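You operate a simulated robot arm through the tools that you are given. There is no shell and no other tool. Be economical: measure what you need, move in short steps, check, and stop when the job is done.

The job below is to be done with a simulated robot arm. You get a single attempt, and the scene is never put back.

JOB
Stamp R on the green pad in the marking jig.
Fine: one print; stamp back in its holder, tray out again.

The check looks at the end state, three seconds after you hand in, the way a careful person would. Anything else that was tipped, shoved, dropped, spilled or broken makes it a failure.

ROBOT AND FRAMES
A 6-joint arm with a two-finger parallel gripper, fixed in place. Base frame: the origin is at the foot of the arm, x ahead of it, y to its left, z up; the work surface is at about z = 85. Lengths are in cm, angles in degrees, forces in N, time in s.
With the tool pointing down near the work surface it reaches from about 36 to 76 cm from the base axis. Its first joint turns from -66.0 to 66.0 degrees. Payload 2.45 kg.
The TCP is the grasp point between the finger pads, 2.4 cm short of the fingertips. In the tool frame z runs along the fingers and y along their closing line. Largest opening 6.8 cm; finger width 1.7, thickness 1; the body of the gripper, 4 by 7 cm, starts 4.1 cm behind the TCP.
Orientation is told as [roll, pitch, yaw] about the base's x, y, z axes, in that order, counted from this pose: with the fingers straight down and closing along the base's y, the tool's x points along the base's -x, its y along +y and its z along -z.

CONTROLS
- The arm moves only by the tool jog_arm. Its argument "deltas" is a list of rows, each an object (a shift or turn left out is 0, a gripper value left out holds the last) with "dp": the shift along the base's x, y, z in cm, a list of three; "delta_rot": the turn, a rotation vector about the base's x, y, z in rad, a list of three; "claw": the gripper command, from -1 (fully open) to 1 (shut), values between in proportion. In form: [{"dp": [x, y, z], "delta_rot": [ax, ay, az], "claw": claw}, ...]. A call has 1 to 8 rows; each row shifts and turns the commanded pose from where the row before left it. A row lasts 0.2 s, in which the tool goes at most 5 cm and 8.6 degrees; a call with a longer step from one row to the next is refused whole, and so is a gripper value outside its range. A pose out of reach is approached as far as the arm can. The call stops where the force on the tool passes 40 N (or 10 N more than at its start, if that is more) or the arm is blocked; 0.2 s more then pass. Each finger travels about 10.8 cm/s and halts on what it meets, pressing with about 35 N; the grip force reading is that of the motor and also rises with nothing between the fingers. The clock runs only during rows and for 0.2 s after the last one: add rows that do not move to give the fingers time. It gives the time, the measured TCP pose, the force on the tool (base axes), the opening and the grip force at its end, in the units of the frame above (readings bear some noise).
- Cameras (640 x 400 px; columns grow to the right, rows downward): "scene" is fixed at [16.22, 40.78, 146.18]; the picture's right is [-0.81, -0.59, 0.00], its down [-0.36, 0.49, -0.80] and it looks along [0.47, -0.64, -0.60] (base axes); focal length 330 px, centre (320, 200). "wrist" rides on the gripper at [-3.2, 0, -3.9] in the tool frame; the picture's right is [0.00, -1.00, 0.00], its down [0.97, 0.00, -0.24] and it looks along [0.24, 0.00, 0.97] (tool axes); focal length 218 px, centre (320, 200). There is no depth. A picture from a camera that has moved, and an enlarged one, comes with that camera's place and axes in the base frame and with its lens.
- grab_frame(camera): a new picture of that camera. It takes no simulated time.
- inspect(camera, box): a new picture of the part [left, top, right, bottom] of that camera's present view, enlarged. It takes no simulated time.
- finish_job(): hands the job in; it is judged then, once.

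Work in short steps. Places have to be worked out from the pictures, the camera data and where the tool is seen: move nearer, look again, correct. Check each grasp and each placing, and mend what went wrong. You have 120 turns and 84 pictures in all, those below and enlarged ones among them. Open the gripper and draw the arm clear of the work before you hand the job in, unless the task says otherwise; then end with one line.

The tools are called after "Call:" by a JSON object that holds its "fn" and its "kwargs". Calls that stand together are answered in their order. jog_arm: Moves the arm, as the interface text tells. Its arguments: {"type":"object","properties":{"deltas":{"type":"array","items":{"type":"object","properties":{"dp":{"type":"array","items":{"type":"number"}},"delta_rot":{"type":"array","items":{"type":"number"}},"claw":{"type":"number"}}}}},"required":["deltas"]} The other tools are called the same way: grab_frame (camera) takes a picture; inspect (camera, box) takes an enlarged picture of a part of a camera's view; finish_job () hands the job in.

At the start:

```text
time: 0.0
tool_pos: [41.91, -11.79, 120.08]
ee_rot: [0.1, -0.1, 0.1]
ft_force: [-0.6, -0.6, -0.2]
width: 6.82
finger_force: 0.1
```

scene: 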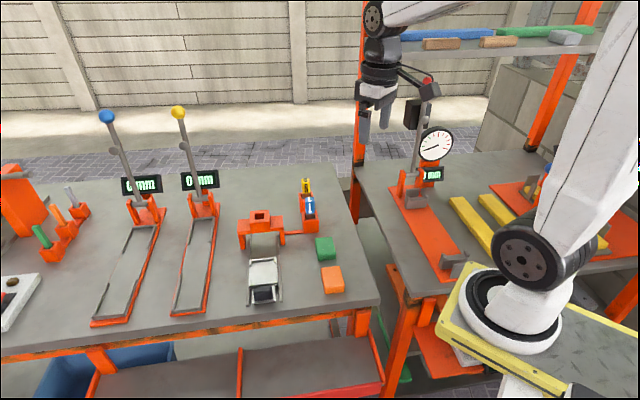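
wrist: 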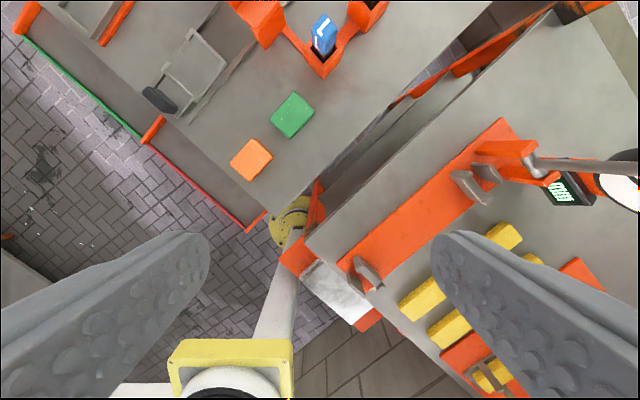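

The jig seems to be the orange frame with the tray; I will look at it closely first.

Call:
{"fn": "inspect", "kwargs": {"camera": "scene", "box": [220, 160, 370, 320]}}

Call:
{"fn": "inspect", "kwargs": {"camera": "wrist", "box": [120, 0, 420, 190]}}

```text
2.50 times, centred on (295, 240) of scene
camera zoom: at [16.22, 40.78, 146.18], right [-0.81, -0.59, 0.0], down [-0.36, 0.49, -0.8], along [0.47, -0.64, -0.6], focal length 826 px, centre (382, 100)
```

zoom: 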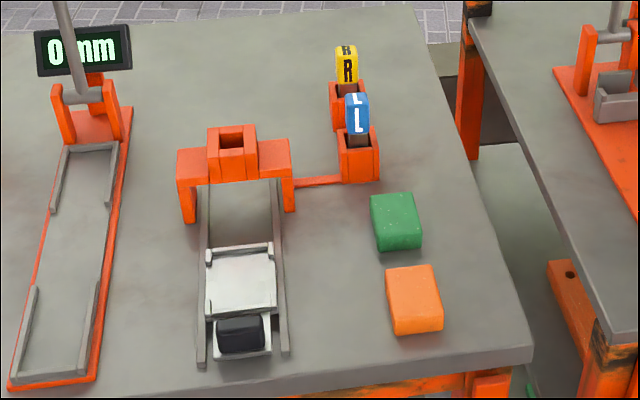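

```text
2.11 times, centred on (270, 95) of wrist
camera zoom: at [45.07, -11.91, 123.98], right [0.0, -1.0, 0.0], down [-0.97, 0.0, 0.24], along [-0.24, 0.0, -0.97], focal length 460 px, centre (425, 421)
```

zoom: 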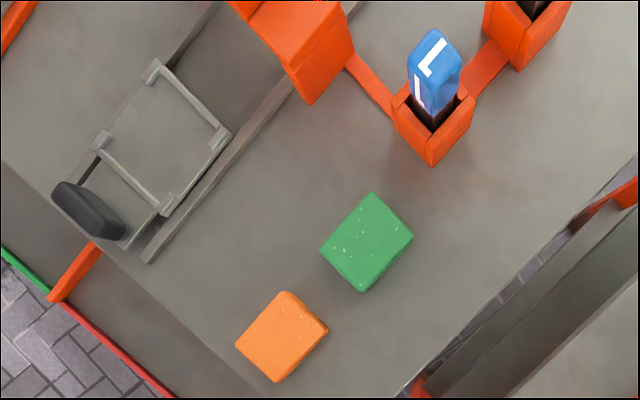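

Pads, tray and guide roughly located (green pad ~(50,-7), tray ~(56,8), guide ~(67,-2)). I move above the jig at height for a better view.

Call:
{"fn": "jog_arm", "kwargs": {"deltas": [{"dp": [3, 2.2, 0], "claw": -1}, {"dp": [3, 2.2, 0]}, {"dp": [3, 2.2, 0]}, {"dp": [3, 2.2, 0]}, {"dp": [2, 2, 0]}]}}

Call:
{"fn": "grab_frame", "kwargs": {"camera": "wrist"}}

```text
time: 1.2
tool_pos: [55.76, -1.04, 120.05]
ee_rot: [0.1, 0.0, 0.1]
ft_force: [0.4, 1.0, -0.1]
width: 6.78
finger_force: 0.1
```

```text
79 pictures are left
camera wrist: at [58.92, -1.07, 124.01], right [0.0, -1.0, 0.0], down [-0.97, 0.0, 0.24], along [-0.24, 0.0, -0.97], focal length 218 px, centre (320, 200)
```

wrist: 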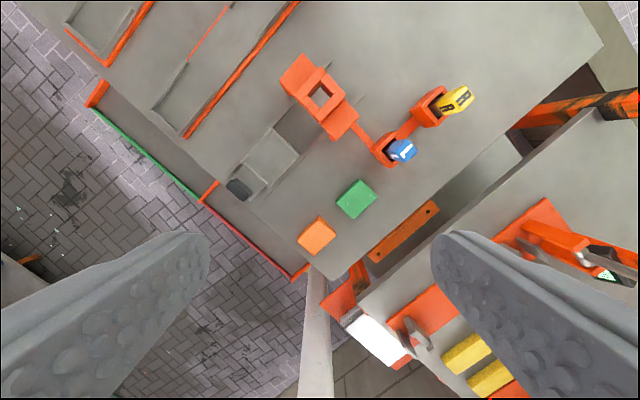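

Call:
{"fn": "inspect", "kwargs": {"camera": "wrist", "box": [210, 40, 370, 140]}}

Call:
{"fn": "inspect", "kwargs": {"camera": "wrist", "box": [210, 130, 370, 230]}}

Call:
{"fn": "inspect", "kwargs": {"camera": "wrist", "box": [340, 60, 500, 160]}}

```text
4.00 times, centred on (290, 90) of wrist
camera zoom: at [58.92, -1.07, 124.01], right [0.0, -1.0, 0.0], down [-0.97, 0.0, 0.24], along [-0.24, 0.0, -0.97], focal length 873 px, centre (440, 640)
```

zoom: 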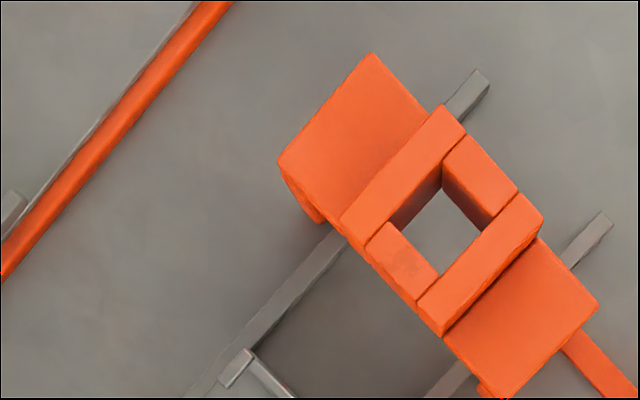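

```text
4.00 times, centred on (290, 180) of wrist
camera zoom: at [58.92, -1.07, 124.01], right [0.0, -1.0, 0.0], down [-0.97, 0.0, 0.24], along [-0.24, 0.0, -0.97], focal length 873 px, centre (440, 280)
```

zoom: 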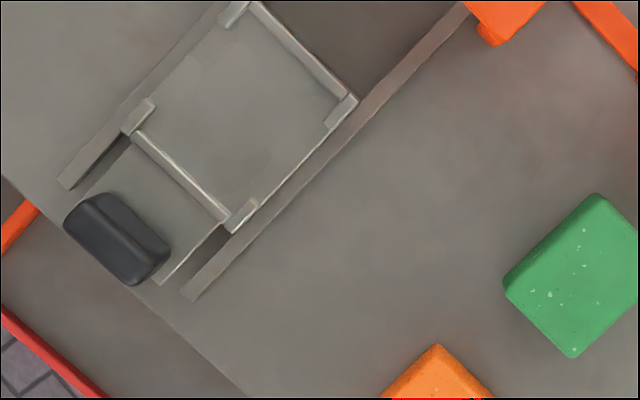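

```text
4.00 times, centred on (420, 110) of wrist
camera zoom: at [58.92, -1.07, 124.01], right [0.0, -1.0, 0.0], down [-0.97, 0.0, 0.24], along [-0.24, 0.0, -0.97], focal length 873 px, centre (-80, 560)
```

zoom: 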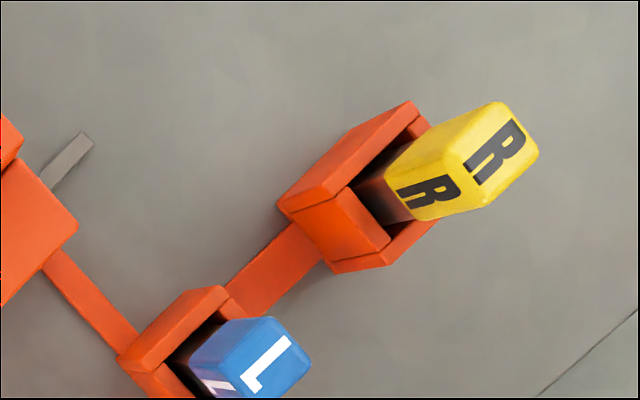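

The jig axis lies at about -46° and the green pad (about 5.8×4.3, long along the slide) is near (49.6,-7.5). I turn the tool -45° so the fingers close across the pad, and descend partly above it.

Call:
{"fn": "jog_arm", "kwargs": {"deltas": [{"dp": [-1, -1, -2], "delta_rot": [0, 0, -0.131]}, {"dp": [-1, -1, -2], "delta_rot": [0, 0, -0.131]}, {"dp": [-1, -1, -2.5], "delta_rot": [0, 0, -0.131]}, {"dp": [-1, -1, -2.5], "delta_rot": [0, 0, -0.131]}, {"dp": [-1, -1.2, -2.5], "delta_rot": [0, 0, -0.131]}, {"dp": [-1.2, -1.3, -2.5], "delta_rot": [0, 0, -0.131]}]}}

Call:
{"fn": "grab_frame", "kwargs": {"camera": "wrist"}}

```text
time: 2.6
tool_pos: [49.84, -7.5, 106.14]
ee_rot: [0.0, 0.0, -45.3]
ft_force: [-0.1, 0.2, -0.8]
width: 6.81
finger_force: 0.0
```

```text
75 pictures are left
camera wrist: at [51.93, -9.84, 109.92], right [-0.71, -0.7, 0.0], down [-0.68, 0.69, 0.24], along [-0.17, 0.17, -0.97], focal length 218 px, centre (320, 200)
```

wrist: 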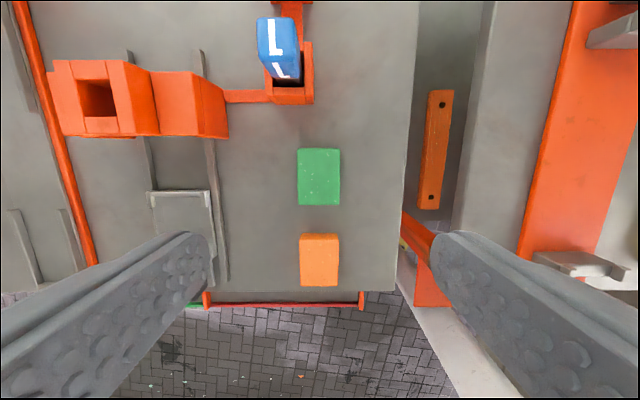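

The pad is centred under the tool and square with it. I descend to check its height.

Call:
{"fn": "jog_arm", "kwargs": {"deltas": [{"dp": [0, 0, -4]}, {"dp": [0, 0, -4]}, {"dp": [0, 0, -4]}, {"dp": [0, 0, -2]}]}}

Call:
{"fn": "inspect", "kwargs": {"camera": "scene", "box": [230, 180, 370, 310]}}

Call:
{"fn": "grab_frame", "kwargs": {"camera": "wrist"}}

```text
time: 3.6
tool_pos: [49.63, -7.5, 92.14]
ee_rot: [0.1, 0.1, -45.0]
ft_force: [-0.1, -0.3, 0.1]
width: 6.81
finger_force: 0.0
```

```text
3.08 times, centred on (300, 245) of scene
camera zoom: at [16.22, 40.78, 146.18], right [-0.81, -0.59, 0.0], down [-0.36, 0.49, -0.8], along [0.47, -0.64, -0.6], focal length 1016 px, centre (382, 62)
```

zoom: 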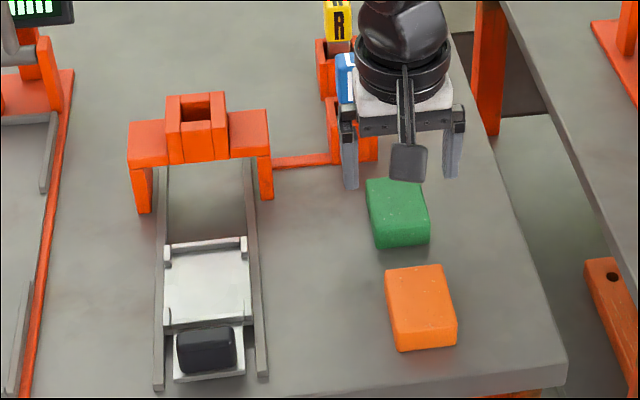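

```text
73 pictures are left
camera wrist: at [51.84, -9.82, 95.97], right [-0.71, -0.71, 0.0], down [-0.69, 0.69, 0.24], along [-0.17, 0.17, -0.97], focal length 218 px, centre (320, 200)
```

wrist: 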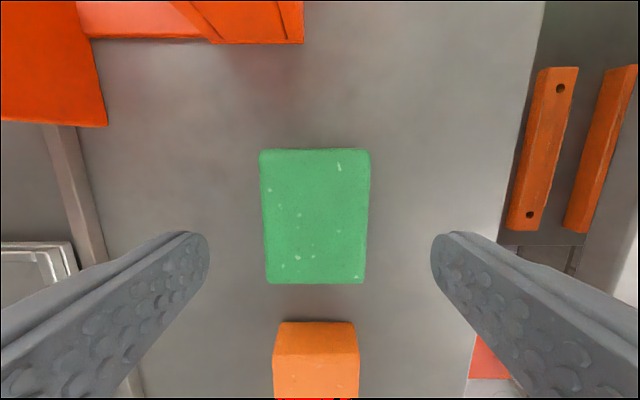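

Pad top is around z 87. I lower to tips just above the table and close.

Call:
{"fn": "jog_arm", "kwargs": {"deltas": [{"dp": [0.15, 0, -2]}, {"dp": [0, 0, -1.6]}, {"dp": [0, 0, -0.5]}, {"claw": -0.2}, {"claw": 0.6}, {"claw": 0.6}, {}]}}

Call:
{"fn": "grab_frame", "kwargs": {"camera": "wrist"}}

```text
time: 5.2
tool_pos: [49.86, -7.54, 87.96]
ee_rot: [0.0, 0.0, -45.1]
ft_force: [-0.3, 0.7, -1.0]
width: 4.43
finger_force: 35.0
```

```text
72 pictures are left
camera wrist: at [52.07, -9.82, 91.86], right [-0.71, -0.71, 0.0], down [-0.69, 0.69, 0.24], along [-0.17, 0.17, -0.97], focal length 218 px, centre (320, 200)
```

wrist: 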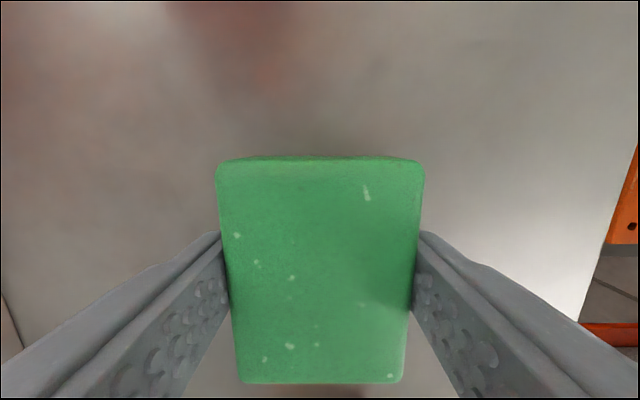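

Pad held (width 4.43). I lift it and stop short of the tray to locate the tray pocket with the wrist camera.

Call:
{"fn": "jog_arm", "kwargs": {"deltas": [{"dp": [0, 0, 3]}, {"dp": [0, 0, 4]}, {"dp": [0, 2, 4]}, {"dp": [0, 4, 1]}, {"dp": [0.5, 4, 0]}, {"dp": [0.5, 4, 0]}, {"dp": [0.6, 4, 0]}, {"dp": [0.6, 1.5, 0]}]}}

Call:
{"fn": "grab_frame", "kwargs": {"camera": "wrist"}}

Call:
{"fn": "inspect", "kwargs": {"camera": "wrist", "box": [220, 20, 420, 160]}}

```text
time: 7.0
tool_pos: [51.95, 12.17, 99.9]
ee_rot: [-0.1, 0.0, -45.1]
ft_force: [0.9, -0.1, 0.1]
width: 4.4
finger_force: 35.4
```

```text
71 pictures are left
camera wrist: at [54.12, 9.8, 103.82], right [-0.71, -0.71, 0.0], down [-0.69, 0.69, 0.24], along [-0.17, 0.17, -0.97], focal length 218 px, centre (320, 200)
```

wrist: 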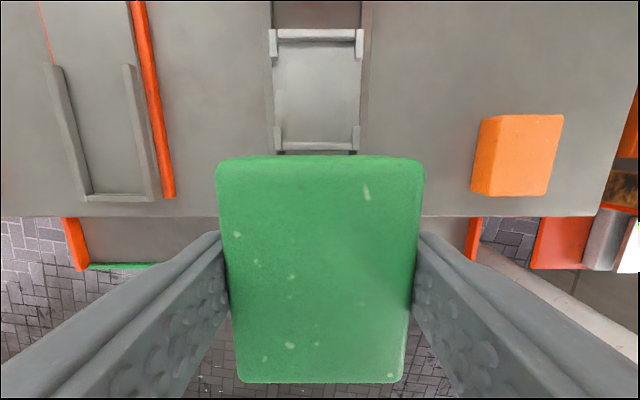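

```text
2.86 times, centred on (320, 90) of wrist
camera zoom: at [54.12, 9.8, 103.82], right [-0.71, -0.71, 0.0], down [-0.69, 0.69, 0.24], along [-0.17, 0.17, -0.97], focal length 624 px, centre (320, 514)
```

zoom: 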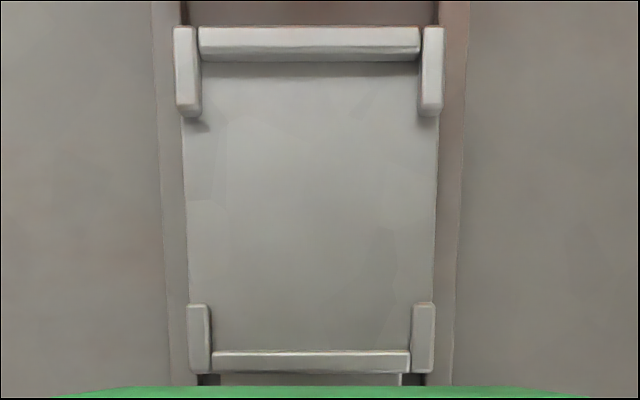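

The tray is square with the tool, centre needs a shift of about (5.0,-4.65). I check rail height versus tray floor in the scene view before lowering.

Call:
{"fn": "inspect", "kwargs": {"camera": "scene", "box": [235, 230, 305, 310]}}

```text
5.00 times, centred on (270, 270) of scene
camera zoom: at [16.22, 40.78, 146.18], right [-0.81, -0.59, 0.0], down [-0.36, 0.49, -0.8], along [0.47, -0.64, -0.6], focal length 1651 px, centre (570, -150)
```

zoom: 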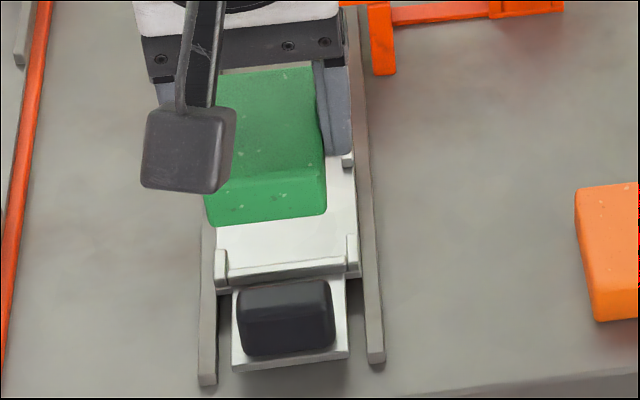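

Rails look about as low as the tray floor. I go over the pocket and lower in stages.

Call:
{"fn": "jog_arm", "kwargs": {"deltas": [{"dp": [2.5, -2.3, 0]}, {"dp": [2.52, -2.36, 0]}, {"dp": [0, 0, -4]}, {"dp": [0, 0, -3]}, {"dp": [0, 0, -1.5]}, {}]}}

Call:
{"fn": "inspect", "kwargs": {"camera": "scene", "box": [220, 210, 320, 310]}}

Call:
{"fn": "grab_frame", "kwargs": {"camera": "wrist"}}

```text
time: 8.4
tool_pos: [57.19, 7.35, 91.53]
ee_rot: [0.0, 0.0, -45.2]
ft_force: [0.3, -0.1, -0.7]
width: 4.43
finger_force: 34.6
```

```text
4.00 times, centred on (270, 260) of scene
camera zoom: at [16.22, 40.78, 146.18], right [-0.81, -0.59, 0.0], down [-0.36, 0.49, -0.8], along [0.47, -0.64, -0.6], focal length 1321 px, centre (520, -40)
```

zoom: 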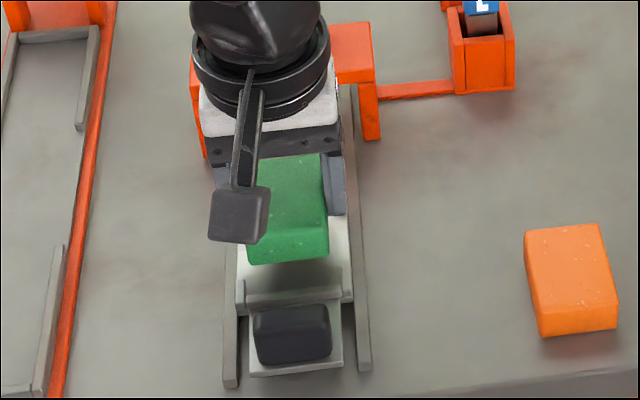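

```text
67 pictures are left
camera wrist: at [59.31, 5.0, 95.27], right [-0.71, -0.71, 0.0], down [-0.69, 0.69, 0.24], along [-0.17, 0.17, -0.97], focal length 218 px, centre (320, 200)
```

wrist: 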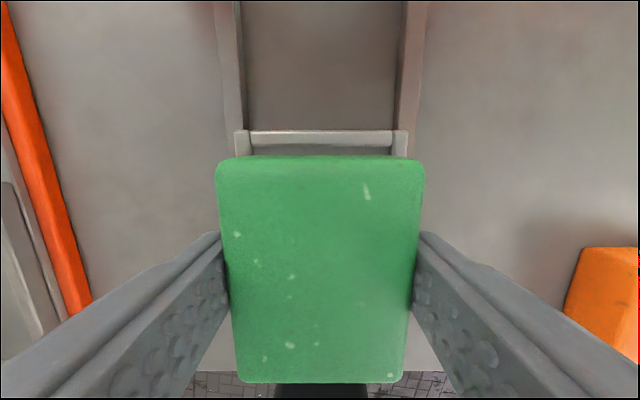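

Lateral is centred; the pad is a touch forward, so I shift back 0.2 and lower until contact.

Call:
{"fn": "jog_arm", "kwargs": {"deltas": [{"dp": [-0.14, 0.14, -1]}, {"dp": [0, 0, -0.8]}, {"dp": [0, 0, -0.4]}, {}]}}

Call:
{"fn": "inspect", "kwargs": {"camera": "scene", "box": [220, 220, 300, 300]}}

```text
time: 9.4
tool_pos: [57.0, 7.44, 89.5]
ee_rot: [0.1, -0.1, -45.1]
ft_force: [-3.7, -3.7, 16.1]
width: 4.45
finger_force: 34.8
```

```text
5.00 times, centred on (260, 260) of scene
camera zoom: at [16.18, 40.77, 146.19], right [-0.81, -0.59, 0.0], down [-0.35, 0.49, -0.8], along [0.47, -0.64, -0.6], focal length 1651 px, centre (620, -100)
```

zoom: 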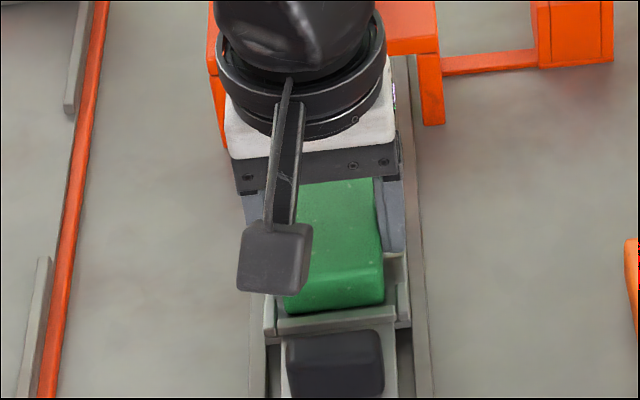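

There is contact at 89.5 with some lateral force; I look at what touches.

Call:
{"fn": "grab_frame", "kwargs": {"camera": "wrist"}}

Call:
{"fn": "inspect", "kwargs": {"camera": "scene", "box": [240, 250, 290, 290]}}

```text
65 pictures are left
camera wrist: at [59.22, 5.11, 93.23], right [-0.71, -0.71, 0.0], down [-0.69, 0.69, 0.24], along [-0.17, 0.17, -0.97], focal length 218 px, centre (320, 200)
```

wrist: 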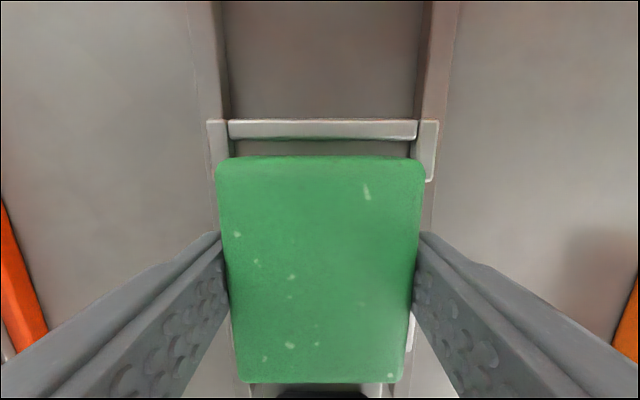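

```text
10.00 times, centred on (265, 270) of scene
camera zoom: at [16.18, 40.77, 146.19], right [-0.81, -0.59, 0.0], down [-0.35, 0.49, -0.8], along [0.47, -0.64, -0.6], focal length 3303 px, centre (870, -500)
```

zoom: 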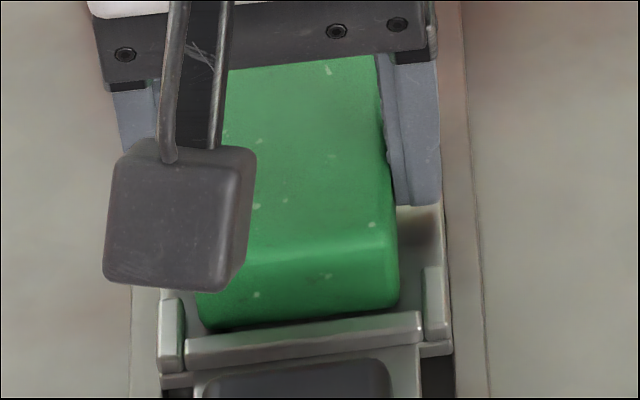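

The pad sits inside the pocket on the floor (bottom ~86.5). I relieve the press, open partly and rise.

Call:
{"fn": "jog_arm", "kwargs": {"deltas": [{"dp": [0, 0, 0.15]}, {"claw": -0.5}, {"claw": -0.7}, {"dp": [0, 0, 1.5]}, {"dp": [-0.5, 0.5, 3]}, {"dp": [-1, 1, 4], "claw": -1}, {"dp": [-2, 2, 3]}]}}

Call:
{"fn": "grab_frame", "kwargs": {"camera": "wrist"}}

Call:
{"fn": "inspect", "kwargs": {"camera": "scene", "box": [220, 170, 320, 310]}}

```text
time: 11.0
tool_pos: [53.32, 10.95, 101.06]
ee_rot: [0.0, -0.1, -45.1]
ft_force: [-0.5, -0.4, 0.8]
width: 6.8
finger_force: 0.0
```

```text
63 pictures are left
camera wrist: at [55.63, 8.6, 104.93], right [-0.71, -0.71, 0.0], down [-0.69, 0.69, 0.24], along [-0.17, 0.17, -0.97], focal length 218 px, centre (320, 200)
```

wrist: 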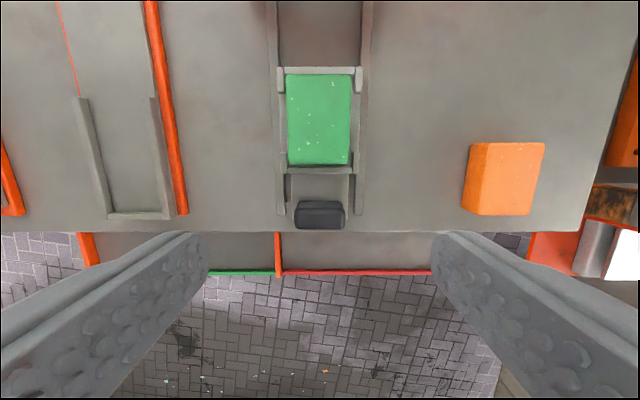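

```text
2.86 times, centred on (270, 240) of scene
camera zoom: at [16.22, 40.78, 146.18], right [-0.81, -0.59, 0.0], down [-0.36, 0.49, -0.8], along [0.47, -0.64, -0.6], focal length 944 px, centre (463, 86)
```

zoom: 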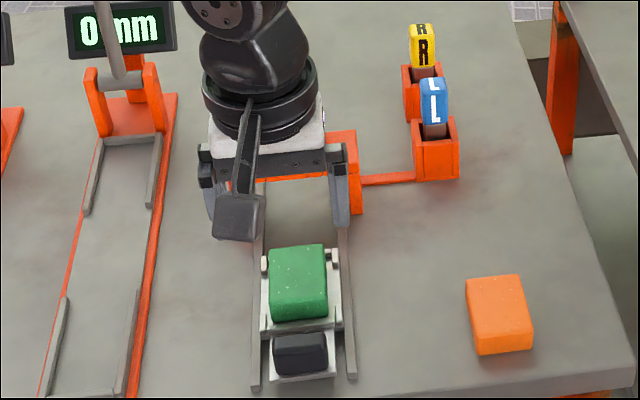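

Pad is seated in the tray. Now the handle: it is around (52.0,12.2), about 4 cm wide; I go above it and take a nearer look.

Call:
{"fn": "jog_arm", "kwargs": {"deltas": [{"dp": [-1.3, 1.25, -3]}, {"dp": [0, 0, -4]}, {}]}}

Call:
{"fn": "grab_frame", "kwargs": {"camera": "wrist"}}

Call:
{"fn": "inspect", "kwargs": {"camera": "scene", "box": [230, 220, 310, 320]}}

```text
time: 11.8
tool_pos: [52.3, 12.2, 93.97]
ee_rot: [0.1, 0.0, -45.1]
ft_force: [0.2, -0.4, 0.7]
width: 6.8
finger_force: 0.1
```

```text
61 pictures are left
camera wrist: at [54.43, 9.76, 97.83], right [-0.71, -0.71, 0.0], down [-0.69, 0.69, 0.24], along [-0.17, 0.17, -0.97], focal length 218 px, centre (320, 200)
```

wrist: 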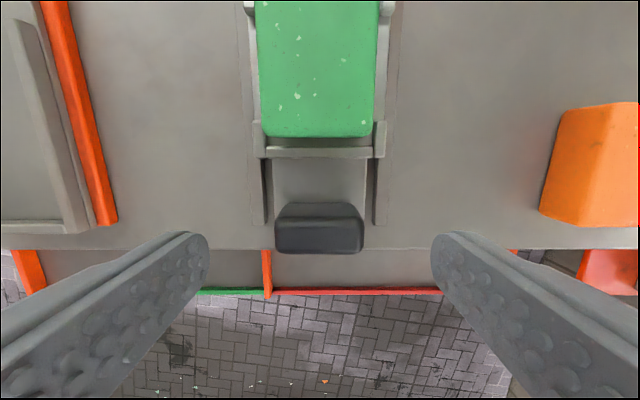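

```text
4.00 times, centred on (270, 270) of scene
camera zoom: at [16.22, 40.78, 146.18], right [-0.81, -0.59, 0.0], down [-0.36, 0.49, -0.8], along [0.47, -0.64, -0.6], focal length 1321 px, centre (520, -80)
```

zoom: 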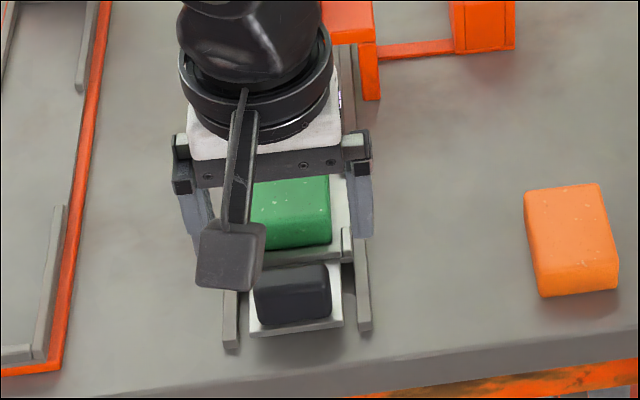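

Handle centre is ~0.8 further back. I shift, lower to 89.1 and close on it.

Call:
{"fn": "jog_arm", "kwargs": {"deltas": [{"dp": [-0.57, 0.57, -2]}, {"dp": [0, 0, -2]}, {"dp": [0, 0, -0.85]}, {"claw": -0.3}, {"claw": 0.5}, {"claw": 0.5}, {}]}}

Call:
{"fn": "inspect", "kwargs": {"camera": "scene", "box": [230, 220, 310, 320]}}

Call:
{"fn": "grab_frame", "kwargs": {"camera": "wrist"}}

```text
time: 13.4
tool_pos: [51.58, 12.74, 89.14]
ee_rot: [0.0, 0.1, -45.0]
ft_force: [4.1, 4.5, -7.8]
width: 3.97
finger_force: 44.6
```

```text
4.00 times, centred on (270, 270) of scene
camera zoom: at [16.25, 40.8, 146.18], right [-0.81, -0.59, 0.0], down [-0.36, 0.49, -0.8], along [0.47, -0.64, -0.6], focal length 1321 px, centre (520, -80)
```

zoom: 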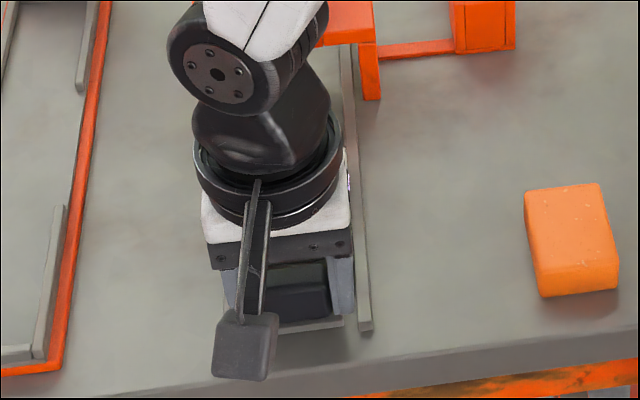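

```text
58 pictures are left
camera wrist: at [53.8, 10.44, 92.98], right [-0.71, -0.71, 0.0], down [-0.69, 0.69, 0.24], along [-0.17, 0.17, -0.97], focal length 218 px, centre (320, 200)
```

wrist: 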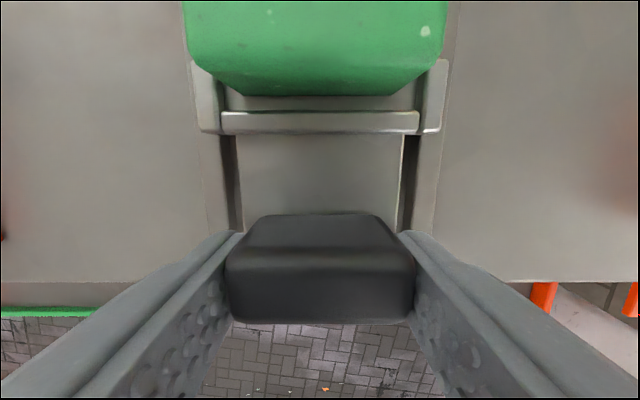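

Handle is gripped (3.97). I push the tray in along the rails, 9.6 cm first.

Call:
{"fn": "jog_arm", "kwargs": {"deltas": [{"dp": [0.85, -0.85, 0]}, {"dp": [0.85, -0.85, 0]}, {"dp": [0.85, -0.85, 0]}, {"dp": [0.85, -0.85, 0]}, {"dp": [0.85, -0.85, 0]}, {"dp": [0.85, -0.85, 0]}, {"dp": [0.85, -0.85, 0]}, {"dp": [0.85, -0.85, 0]}]}}

Call:
{"fn": "grab_frame", "kwargs": {"camera": "wrist"}}

Call:
{"fn": "inspect", "kwargs": {"camera": "scene", "box": [220, 180, 320, 300]}}

```text
time: 15.2
tool_pos: [58.36, 5.88, 89.11]
ee_rot: [-0.1, 0.0, -45.1]
ft_force: [7.7, 9.1, -2.9]
width: 3.98
finger_force: 44.7
```

```text
57 pictures are left
camera wrist: at [60.59, 3.64, 92.98], right [-0.71, -0.71, 0.0], down [-0.69, 0.69, 0.24], along [-0.17, 0.17, -0.97], focal length 218 px, centre (320, 200)
```

wrist: 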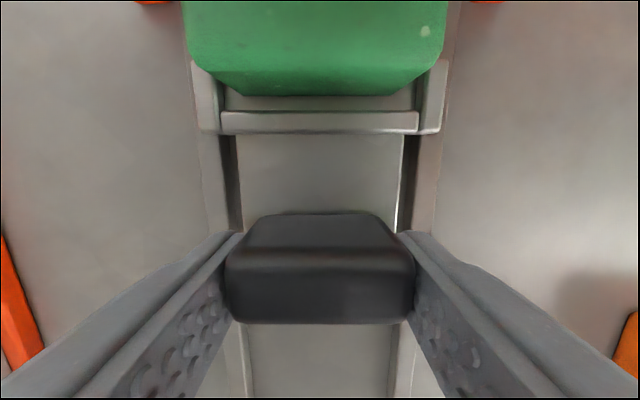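

```text
3.33 times, centred on (270, 240) of scene
camera zoom: at [16.25, 40.8, 146.17], right [-0.81, -0.59, 0.0], down [-0.36, 0.49, -0.8], along [0.47, -0.64, -0.6], focal length 1101 px, centre (487, 67)
```

zoom: 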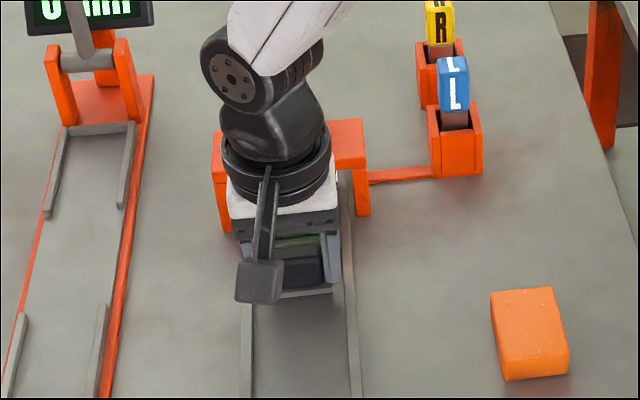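

Tray slides well; there is slight lateral force, so I correct by 0.1 toward (+,+) and continue slowly to the stop.

Call:
{"fn": "jog_arm", "kwargs": {"deltas": [{"dp": [0.1, 0.1, 0]}, {"dp": [0.4, -0.4, 0]}, {"dp": [0.4, -0.4, 0]}, {"dp": [0.3, -0.3, 0]}, {"dp": [0.2, -0.2, 0]}, {}]}}

Call:
{"fn": "grab_frame", "kwargs": {"camera": "wrist"}}

```text
time: 16.6
tool_pos: [59.77, 4.73, 89.02]
ee_rot: [-0.1, 0.0, -45.0]
ft_force: [-14.4, -12.4, 17.4]
width: 4.0
finger_force: 44.1
```

```text
55 pictures are left
camera wrist: at [61.94, 2.32, 92.97], right [-0.71, -0.71, 0.0], down [-0.68, 0.69, 0.24], along [-0.17, 0.17, -0.97], focal length 218 px, centre (320, 200)
```

wrist: 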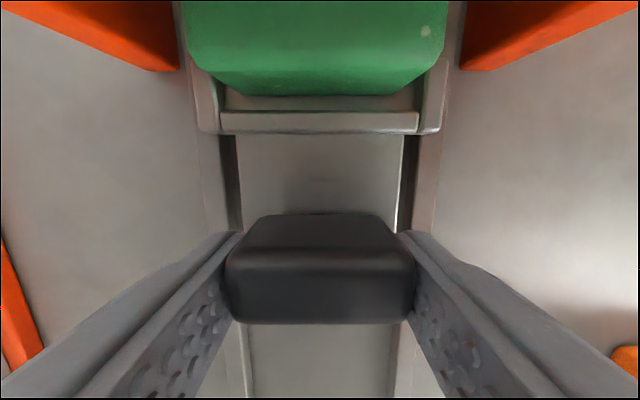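

The lateral force flipped; I undo about half and raise a hair, then continue.

Call:
{"fn": "jog_arm", "kwargs": {"deltas": [{"dp": [-0.05, -0.05, 0.06]}, {"dp": [0.2, -0.2, 0]}, {"dp": [0.2, -0.2, 0]}, {}]}}

```text
time: 17.6
tool_pos: [60.06, 4.35, 89.16]
ee_rot: [0.0, 0.1, -45.2]
ft_force: [-9.3, -9.3, 0.6]
width: 3.96
finger_force: 44.6
```

No resistance along the slide yet; continue in small steps until the stop.

Call:
{"fn": "jog_arm", "kwargs": {"deltas": [{"dp": [0.12, -0.17, 0]}, {"dp": [0.15, -0.15, 0]}, {"dp": [0.15, -0.15, 0]}, {}]}}

Call:
{"fn": "grab_frame", "kwargs": {"camera": "wrist"}}

Call:
{"fn": "inspect", "kwargs": {"camera": "scene", "box": [220, 170, 320, 280]}}

```text
time: 18.6
tool_pos: [60.29, 4.19, 89.16]
ee_rot: [-0.2, 0.1, -45.1]
ft_force: [-18.5, 25.4, -4.2]
width: 4.01
finger_force: 44.9
```

```text
54 pictures are left
camera wrist: at [62.52, 1.74, 92.97], right [-0.71, -0.71, 0.0], down [-0.69, 0.69, 0.24], along [-0.17, 0.17, -0.97], focal length 218 px, centre (320, 200)
```

wrist: 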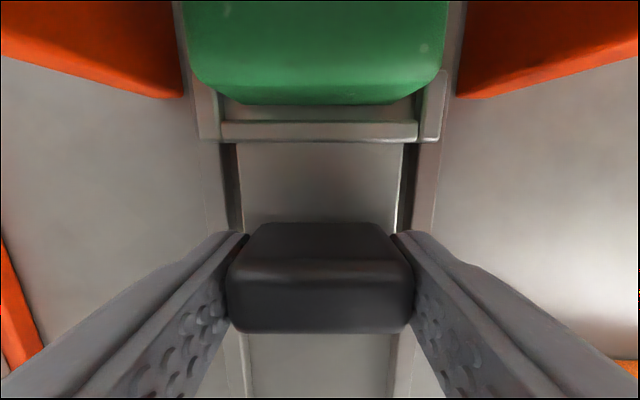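

```text
3.64 times, centred on (270, 225) of scene
camera zoom: at [16.18, 40.85, 146.17], right [-0.81, -0.59, 0.0], down [-0.35, 0.49, -0.8], along [0.47, -0.64, -0.6], focal length 1201 px, centre (502, 109)
```

zoom: 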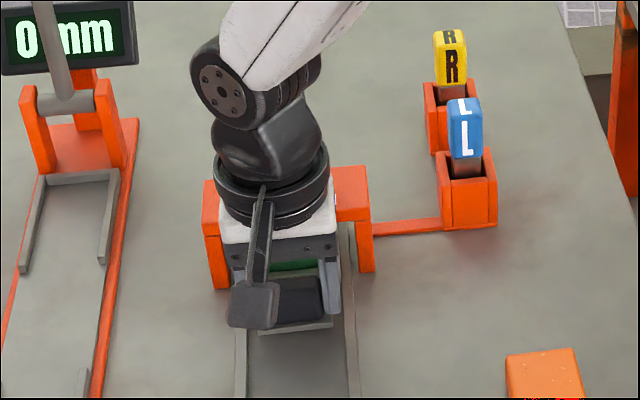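

The tray hit the stop (31 N along the slide). I release the handle and rise, moving back and up to see the jig.

Call:
{"fn": "jog_arm", "kwargs": {"deltas": [{"dp": [-0.1, 0.1, 0]}, {"claw": -0.5}, {"claw": -0.8}, {"dp": [0, 0, 2]}, {"dp": [0, 0, 4]}, {"dp": [-0.5, 0.5, 4], "claw": -1}, {"dp": [0, 0, 4]}, {"dp": [0, 0, 3]}]}}

Call:
{"fn": "grab_frame", "kwargs": {"camera": "wrist"}}

Call:
{"fn": "inspect", "kwargs": {"camera": "wrist", "box": [240, 80, 400, 180]}}

```text
time: 20.4
tool_pos: [59.89, 4.26, 106.2]
ee_rot: [-0.1, 0.1, -45.1]
ft_force: [0.0, 0.0, -0.2]
width: 6.79
finger_force: 0.0
```

```text
52 pictures are left
camera wrist: at [62.05, 1.97, 110.0], right [-0.71, -0.71, 0.0], down [-0.69, 0.69, 0.24], along [-0.17, 0.17, -0.97], focal length 218 px, centre (320, 200)
```

wrist: 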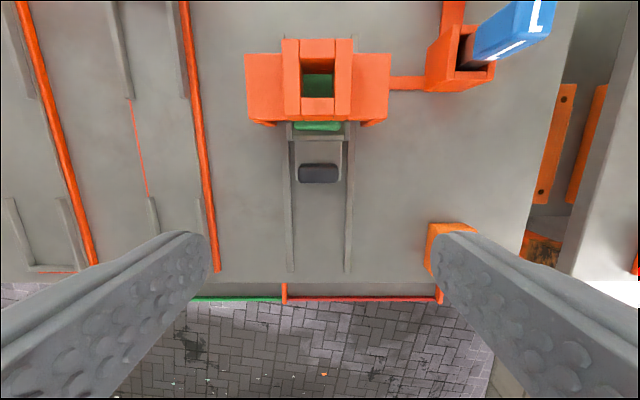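

```text
4.00 times, centred on (320, 130) of wrist
camera zoom: at [62.05, 1.97, 110.0], right [-0.71, -0.71, 0.0], down [-0.69, 0.69, 0.24], along [-0.17, 0.17, -0.97], focal length 873 px, centre (320, 480)
```

zoom: 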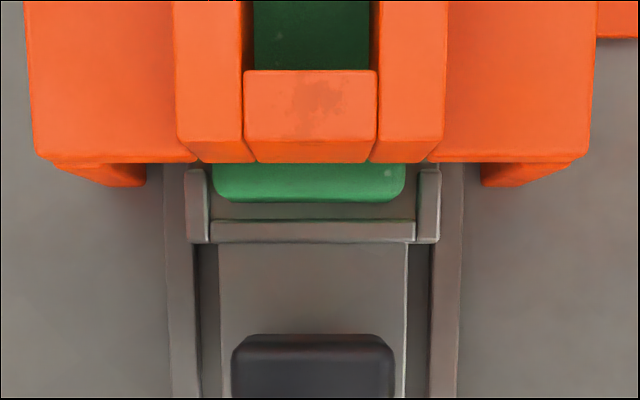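

Pad lies under the guide. Next the R stamp, estimated at (64,-17) with head top z≈98; I go above it at a safe height.

Call:
{"fn": "jog_arm", "kwargs": {"deltas": [{"dp": [0, -2, 3]}, {"dp": [0, -3, 2]}, {"dp": [1, -4, 0]}, {"dp": [1, -4, 0]}, {"dp": [1, -4, 0]}, {"dp": [1.2, -4.2, 0]}, {}]}}

Call:
{"fn": "grab_frame", "kwargs": {"camera": "wrist"}}

Call:
{"fn": "grab_frame", "kwargs": {"camera": "scene"}}

```text
time: 22.0
tool_pos: [64.05, -17.03, 110.97]
ee_rot: [0.0, -0.1, -45.2]
ft_force: [-0.4, -0.1, 0.4]
width: 6.78
finger_force: 0.2
```

```text
50 pictures are left
camera wrist: at [66.21, -19.33, 114.81], right [-0.71, -0.71, 0.0], down [-0.69, 0.69, 0.24], along [-0.17, 0.17, -0.97], focal length 218 px, centre (320, 200)
```

wrist: 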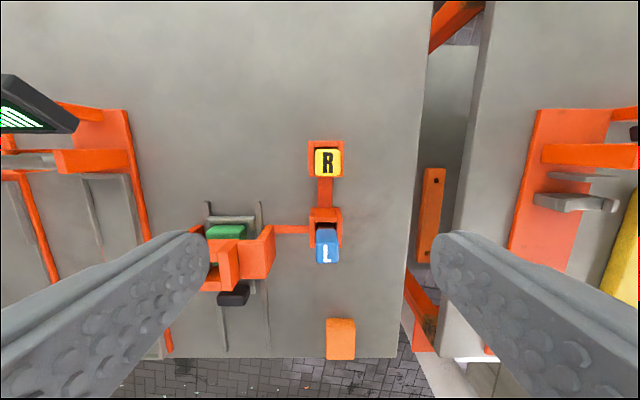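

```text
49 pictures are left
```

scene: 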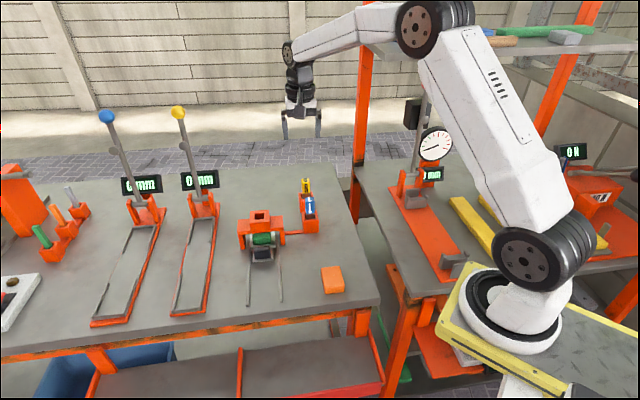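

R head now appears at about (64.7,-18.6), top z≈95. I zoom on both the gripper in the scene view and on the head.

Call:
{"fn": "inspect", "kwargs": {"camera": "scene", "box": [250, 60, 350, 220]}}

Call:
{"fn": "inspect", "kwargs": {"camera": "wrist", "box": [270, 120, 390, 280]}}

```text
2.50 times, centred on (300, 140) of scene
camera zoom: at [16.23, 40.78, 146.18], right [-0.81, -0.59, 0.0], down [-0.36, 0.49, -0.8], along [0.47, -0.64, -0.6], focal length 826 px, centre (370, 350)
```

zoom: 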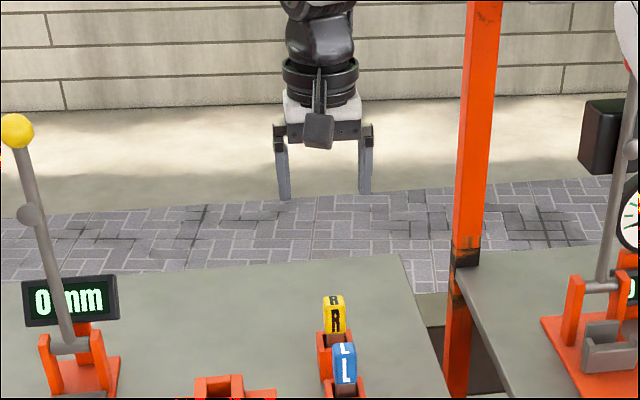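

```text
2.50 times, centred on (330, 200) of wrist
camera zoom: at [66.21, -19.33, 114.81], right [-0.71, -0.71, 0.0], down [-0.69, 0.69, 0.24], along [-0.17, 0.17, -0.97], focal length 546 px, centre (295, 200)
```

zoom: 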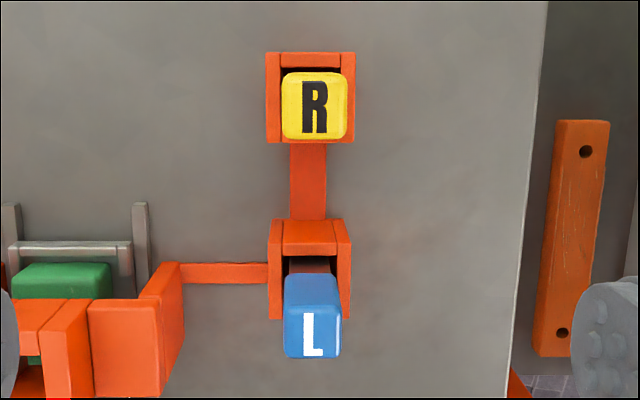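

The gripper's side block sits well above TCP, so clear of L. I centre over the R head and go down halfway.

Call:
{"fn": "jog_arm", "kwargs": {"deltas": [{"dp": [0.35, -0.85, -3]}, {"dp": [0.33, -0.9, -4]}, {"dp": [0, 0, -2.5]}, {}]}}

Call:
{"fn": "grab_frame", "kwargs": {"camera": "wrist"}}

Call:
{"fn": "inspect", "kwargs": {"camera": "scene", "box": [260, 120, 360, 240]}}

```text
time: 23.0
tool_pos: [64.89, -18.46, 101.62]
ee_rot: [0.0, 0.0, -45.1]
ft_force: [0.1, 0.7, 0.1]
width: 6.8
finger_force: 0.0
```

```text
46 pictures are left
camera wrist: at [67.14, -20.84, 105.42], right [-0.71, -0.71, 0.0], down [-0.69, 0.69, 0.24], along [-0.17, 0.17, -0.97], focal length 218 px, centre (320, 200)
```

wrist: 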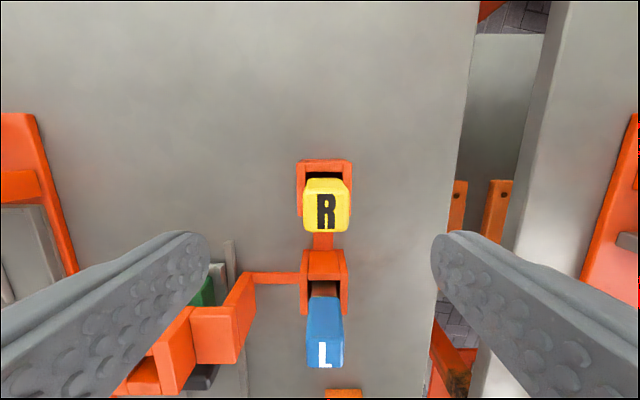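

```text
3.33 times, centred on (310, 180) of scene
camera zoom: at [16.22, 40.78, 146.18], right [-0.81, -0.59, 0.0], down [-0.36, 0.49, -0.8], along [0.47, -0.64, -0.6], focal length 1101 px, centre (353, 267)
```

zoom: 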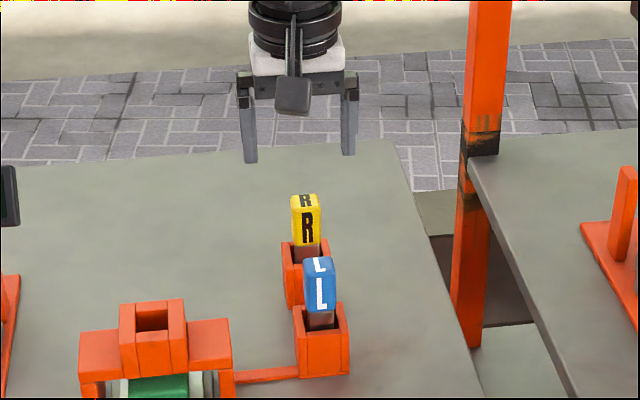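

The head top is ~z 94.6 and needs a shift of (-0.39,-0.11). I correct, lower with fingers straddling, and look.

Call:
{"fn": "jog_arm", "kwargs": {"deltas": [{"dp": [-0.39, -0.11, -2]}, {"dp": [0, 0, -2]}, {}]}}

Call:
{"fn": "grab_frame", "kwargs": {"camera": "wrist"}}

Call:
{"fn": "inspect", "kwargs": {"camera": "scene", "box": [270, 140, 350, 240]}}

```text
time: 23.8
tool_pos: [64.46, -18.62, 97.65]
ee_rot: [-0.1, 0.0, -45.1]
ft_force: [0.1, 0.1, -0.3]
width: 6.8
finger_force: 0.0
```

```text
44 pictures are left
camera wrist: at [66.66, -20.96, 101.45], right [-0.71, -0.71, 0.0], down [-0.69, 0.69, 0.24], along [-0.17, 0.17, -0.97], focal length 218 px, centre (320, 200)
```

wrist: 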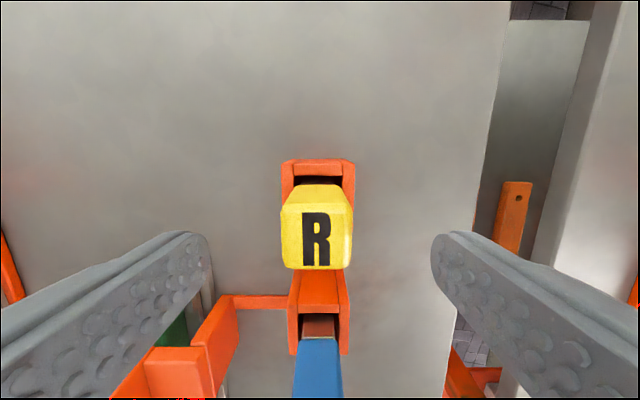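

```text
4.00 times, centred on (310, 190) of scene
camera zoom: at [16.22, 40.78, 146.18], right [-0.81, -0.59, 0.0], down [-0.36, 0.49, -0.8], along [0.47, -0.64, -0.6], focal length 1321 px, centre (360, 240)
```

zoom: 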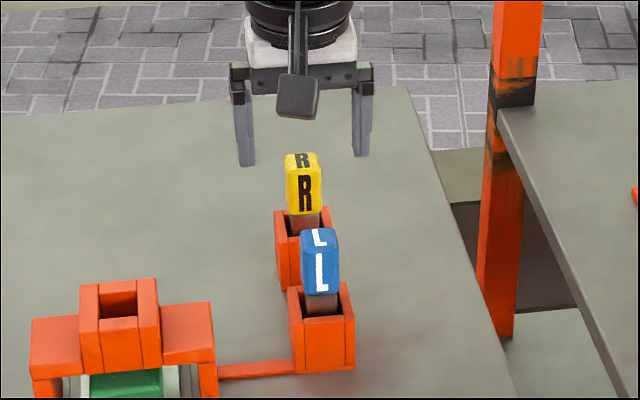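

Head is centred between the fingers. I lower to TCP z≈93.6 and close on it.

Call:
{"fn": "jog_arm", "kwargs": {"deltas": [{"dp": [0.06, 0.06, -1.5]}, {"dp": [0, 0, -1.5]}, {"dp": [0, 0, -1.0]}, {"claw": -0.3}, {"claw": 0.3}, {"claw": 0.9}, {"claw": 0.9}, {}]}}

Call:
{"fn": "grab_frame", "kwargs": {"camera": "wrist"}}

Call:
{"fn": "inspect", "kwargs": {"camera": "scene", "box": [270, 140, 350, 240]}}

```text
time: 25.6
tool_pos: [64.47, -18.61, 93.63]
ee_rot: [0.0, 0.0, -45.0]
ft_force: [0.7, 0.4, 0.5]
width: 2.35
finger_force: 34.8
```

```text
42 pictures are left
camera wrist: at [66.74, -20.88, 97.59], right [-0.71, -0.71, 0.0], down [-0.69, 0.69, 0.24], along [-0.17, 0.17, -0.97], focal length 218 px, centre (320, 200)
```

wrist: 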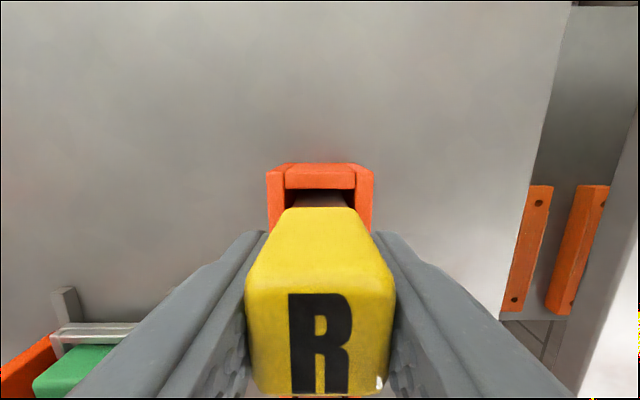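

```text
4.00 times, centred on (310, 190) of scene
camera zoom: at [16.23, 40.78, 146.18], right [-0.81, -0.59, 0.0], down [-0.36, 0.49, -0.8], along [0.47, -0.64, -0.6], focal length 1321 px, centre (360, 240)
```

zoom: 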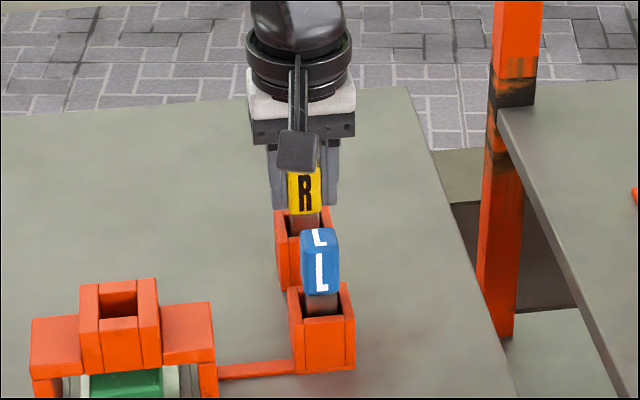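

R is gripped (2.35 wide); holder pose is TCP (64.47,-18.61,93.63). I lift straight up and check.

Call:
{"fn": "jog_arm", "kwargs": {"deltas": [{"dp": [0, 0, 1]}, {"dp": [0, 0, 2]}, {"dp": [0, 0, 3]}, {"dp": [0, 0, 4]}, {"dp": [0, 0, 2]}, {}]}}

Call:
{"fn": "inspect", "kwargs": {"camera": "scene", "box": [240, 100, 360, 250]}}

Call:
{"fn": "grab_frame", "kwargs": {"camera": "wrist"}}

```text
time: 27.0
tool_pos: [64.57, -18.59, 105.81]
ee_rot: [-0.1, -0.1, -45.1]
ft_force: [0.1, -0.6, -1.4]
width: 2.36
finger_force: 34.9
```

```text
2.67 times, centred on (300, 175) of scene
camera zoom: at [16.22, 40.78, 146.18], right [-0.81, -0.59, 0.0], down [-0.36, 0.49, -0.8], along [0.47, -0.64, -0.6], focal length 881 px, centre (373, 267)
```

zoom: 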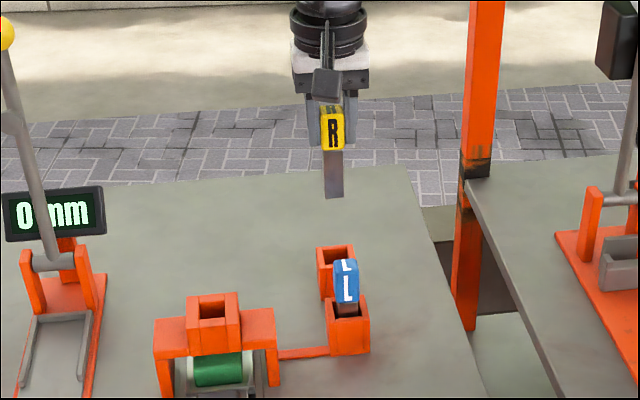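

```text
39 pictures are left
camera wrist: at [66.85, -20.94, 109.58], right [-0.71, -0.71, 0.0], down [-0.69, 0.69, 0.24], along [-0.17, 0.17, -0.97], focal length 218 px, centre (320, 200)
```

wrist: 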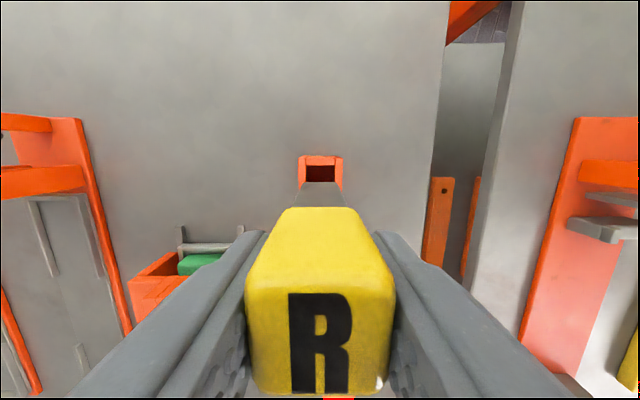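

R stamp is out, extends ~8.6 below TCP. I carry it to just behind the guide so the camera looks straight down at the hole.

Call:
{"fn": "jog_arm", "kwargs": {"deltas": [{"dp": [0, 2, 1]}, {"dp": [-0.2, 3, 0]}, {"dp": [-0.2, 3, 0]}, {"dp": [-0.3, 3, 0]}, {"dp": [-0.3, 3, 0]}, {"dp": [-0.3, 3, 0]}, {"dp": [-0.4, 3, 0]}, {}]}}

Call:
{"fn": "grab_frame", "kwargs": {"camera": "wrist"}}

Call:
{"fn": "inspect", "kwargs": {"camera": "wrist", "box": [240, 80, 400, 200]}}

Call:
{"fn": "inspect", "kwargs": {"camera": "scene", "box": [210, 130, 310, 280]}}

```text
time: 28.8
tool_pos: [63.05, 1.71, 106.74]
ee_rot: [-0.1, -0.1, -45.1]
ft_force: [0.9, 0.3, -0.8]
width: 2.35
finger_force: 35.2
```

```text
38 pictures are left
camera wrist: at [65.25, -0.54, 110.52], right [-0.71, -0.71, 0.0], down [-0.69, 0.69, 0.24], along [-0.17, 0.17, -0.97], focal length 218 px, centre (320, 200)
```

wrist: 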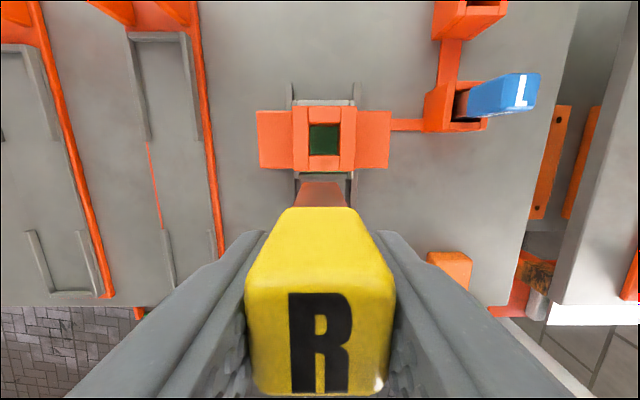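

```text
3.33 times, centred on (320, 140) of wrist
camera zoom: at [65.25, -0.54, 110.52], right [-0.71, -0.71, 0.0], down [-0.69, 0.69, 0.24], along [-0.17, 0.17, -0.97], focal length 728 px, centre (320, 400)
```

zoom: 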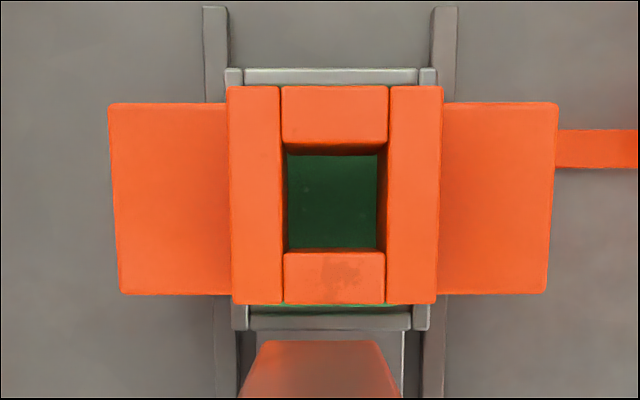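

```text
2.67 times, centred on (260, 205) of scene
camera zoom: at [16.22, 40.78, 146.18], right [-0.81, -0.59, 0.0], down [-0.36, 0.49, -0.8], along [0.47, -0.64, -0.6], focal length 881 px, centre (480, 187)
```

zoom: 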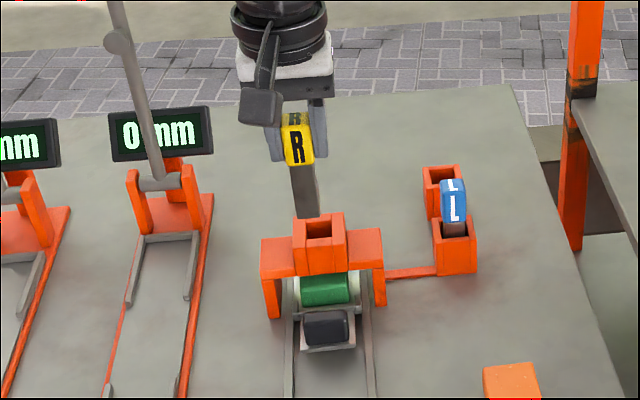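

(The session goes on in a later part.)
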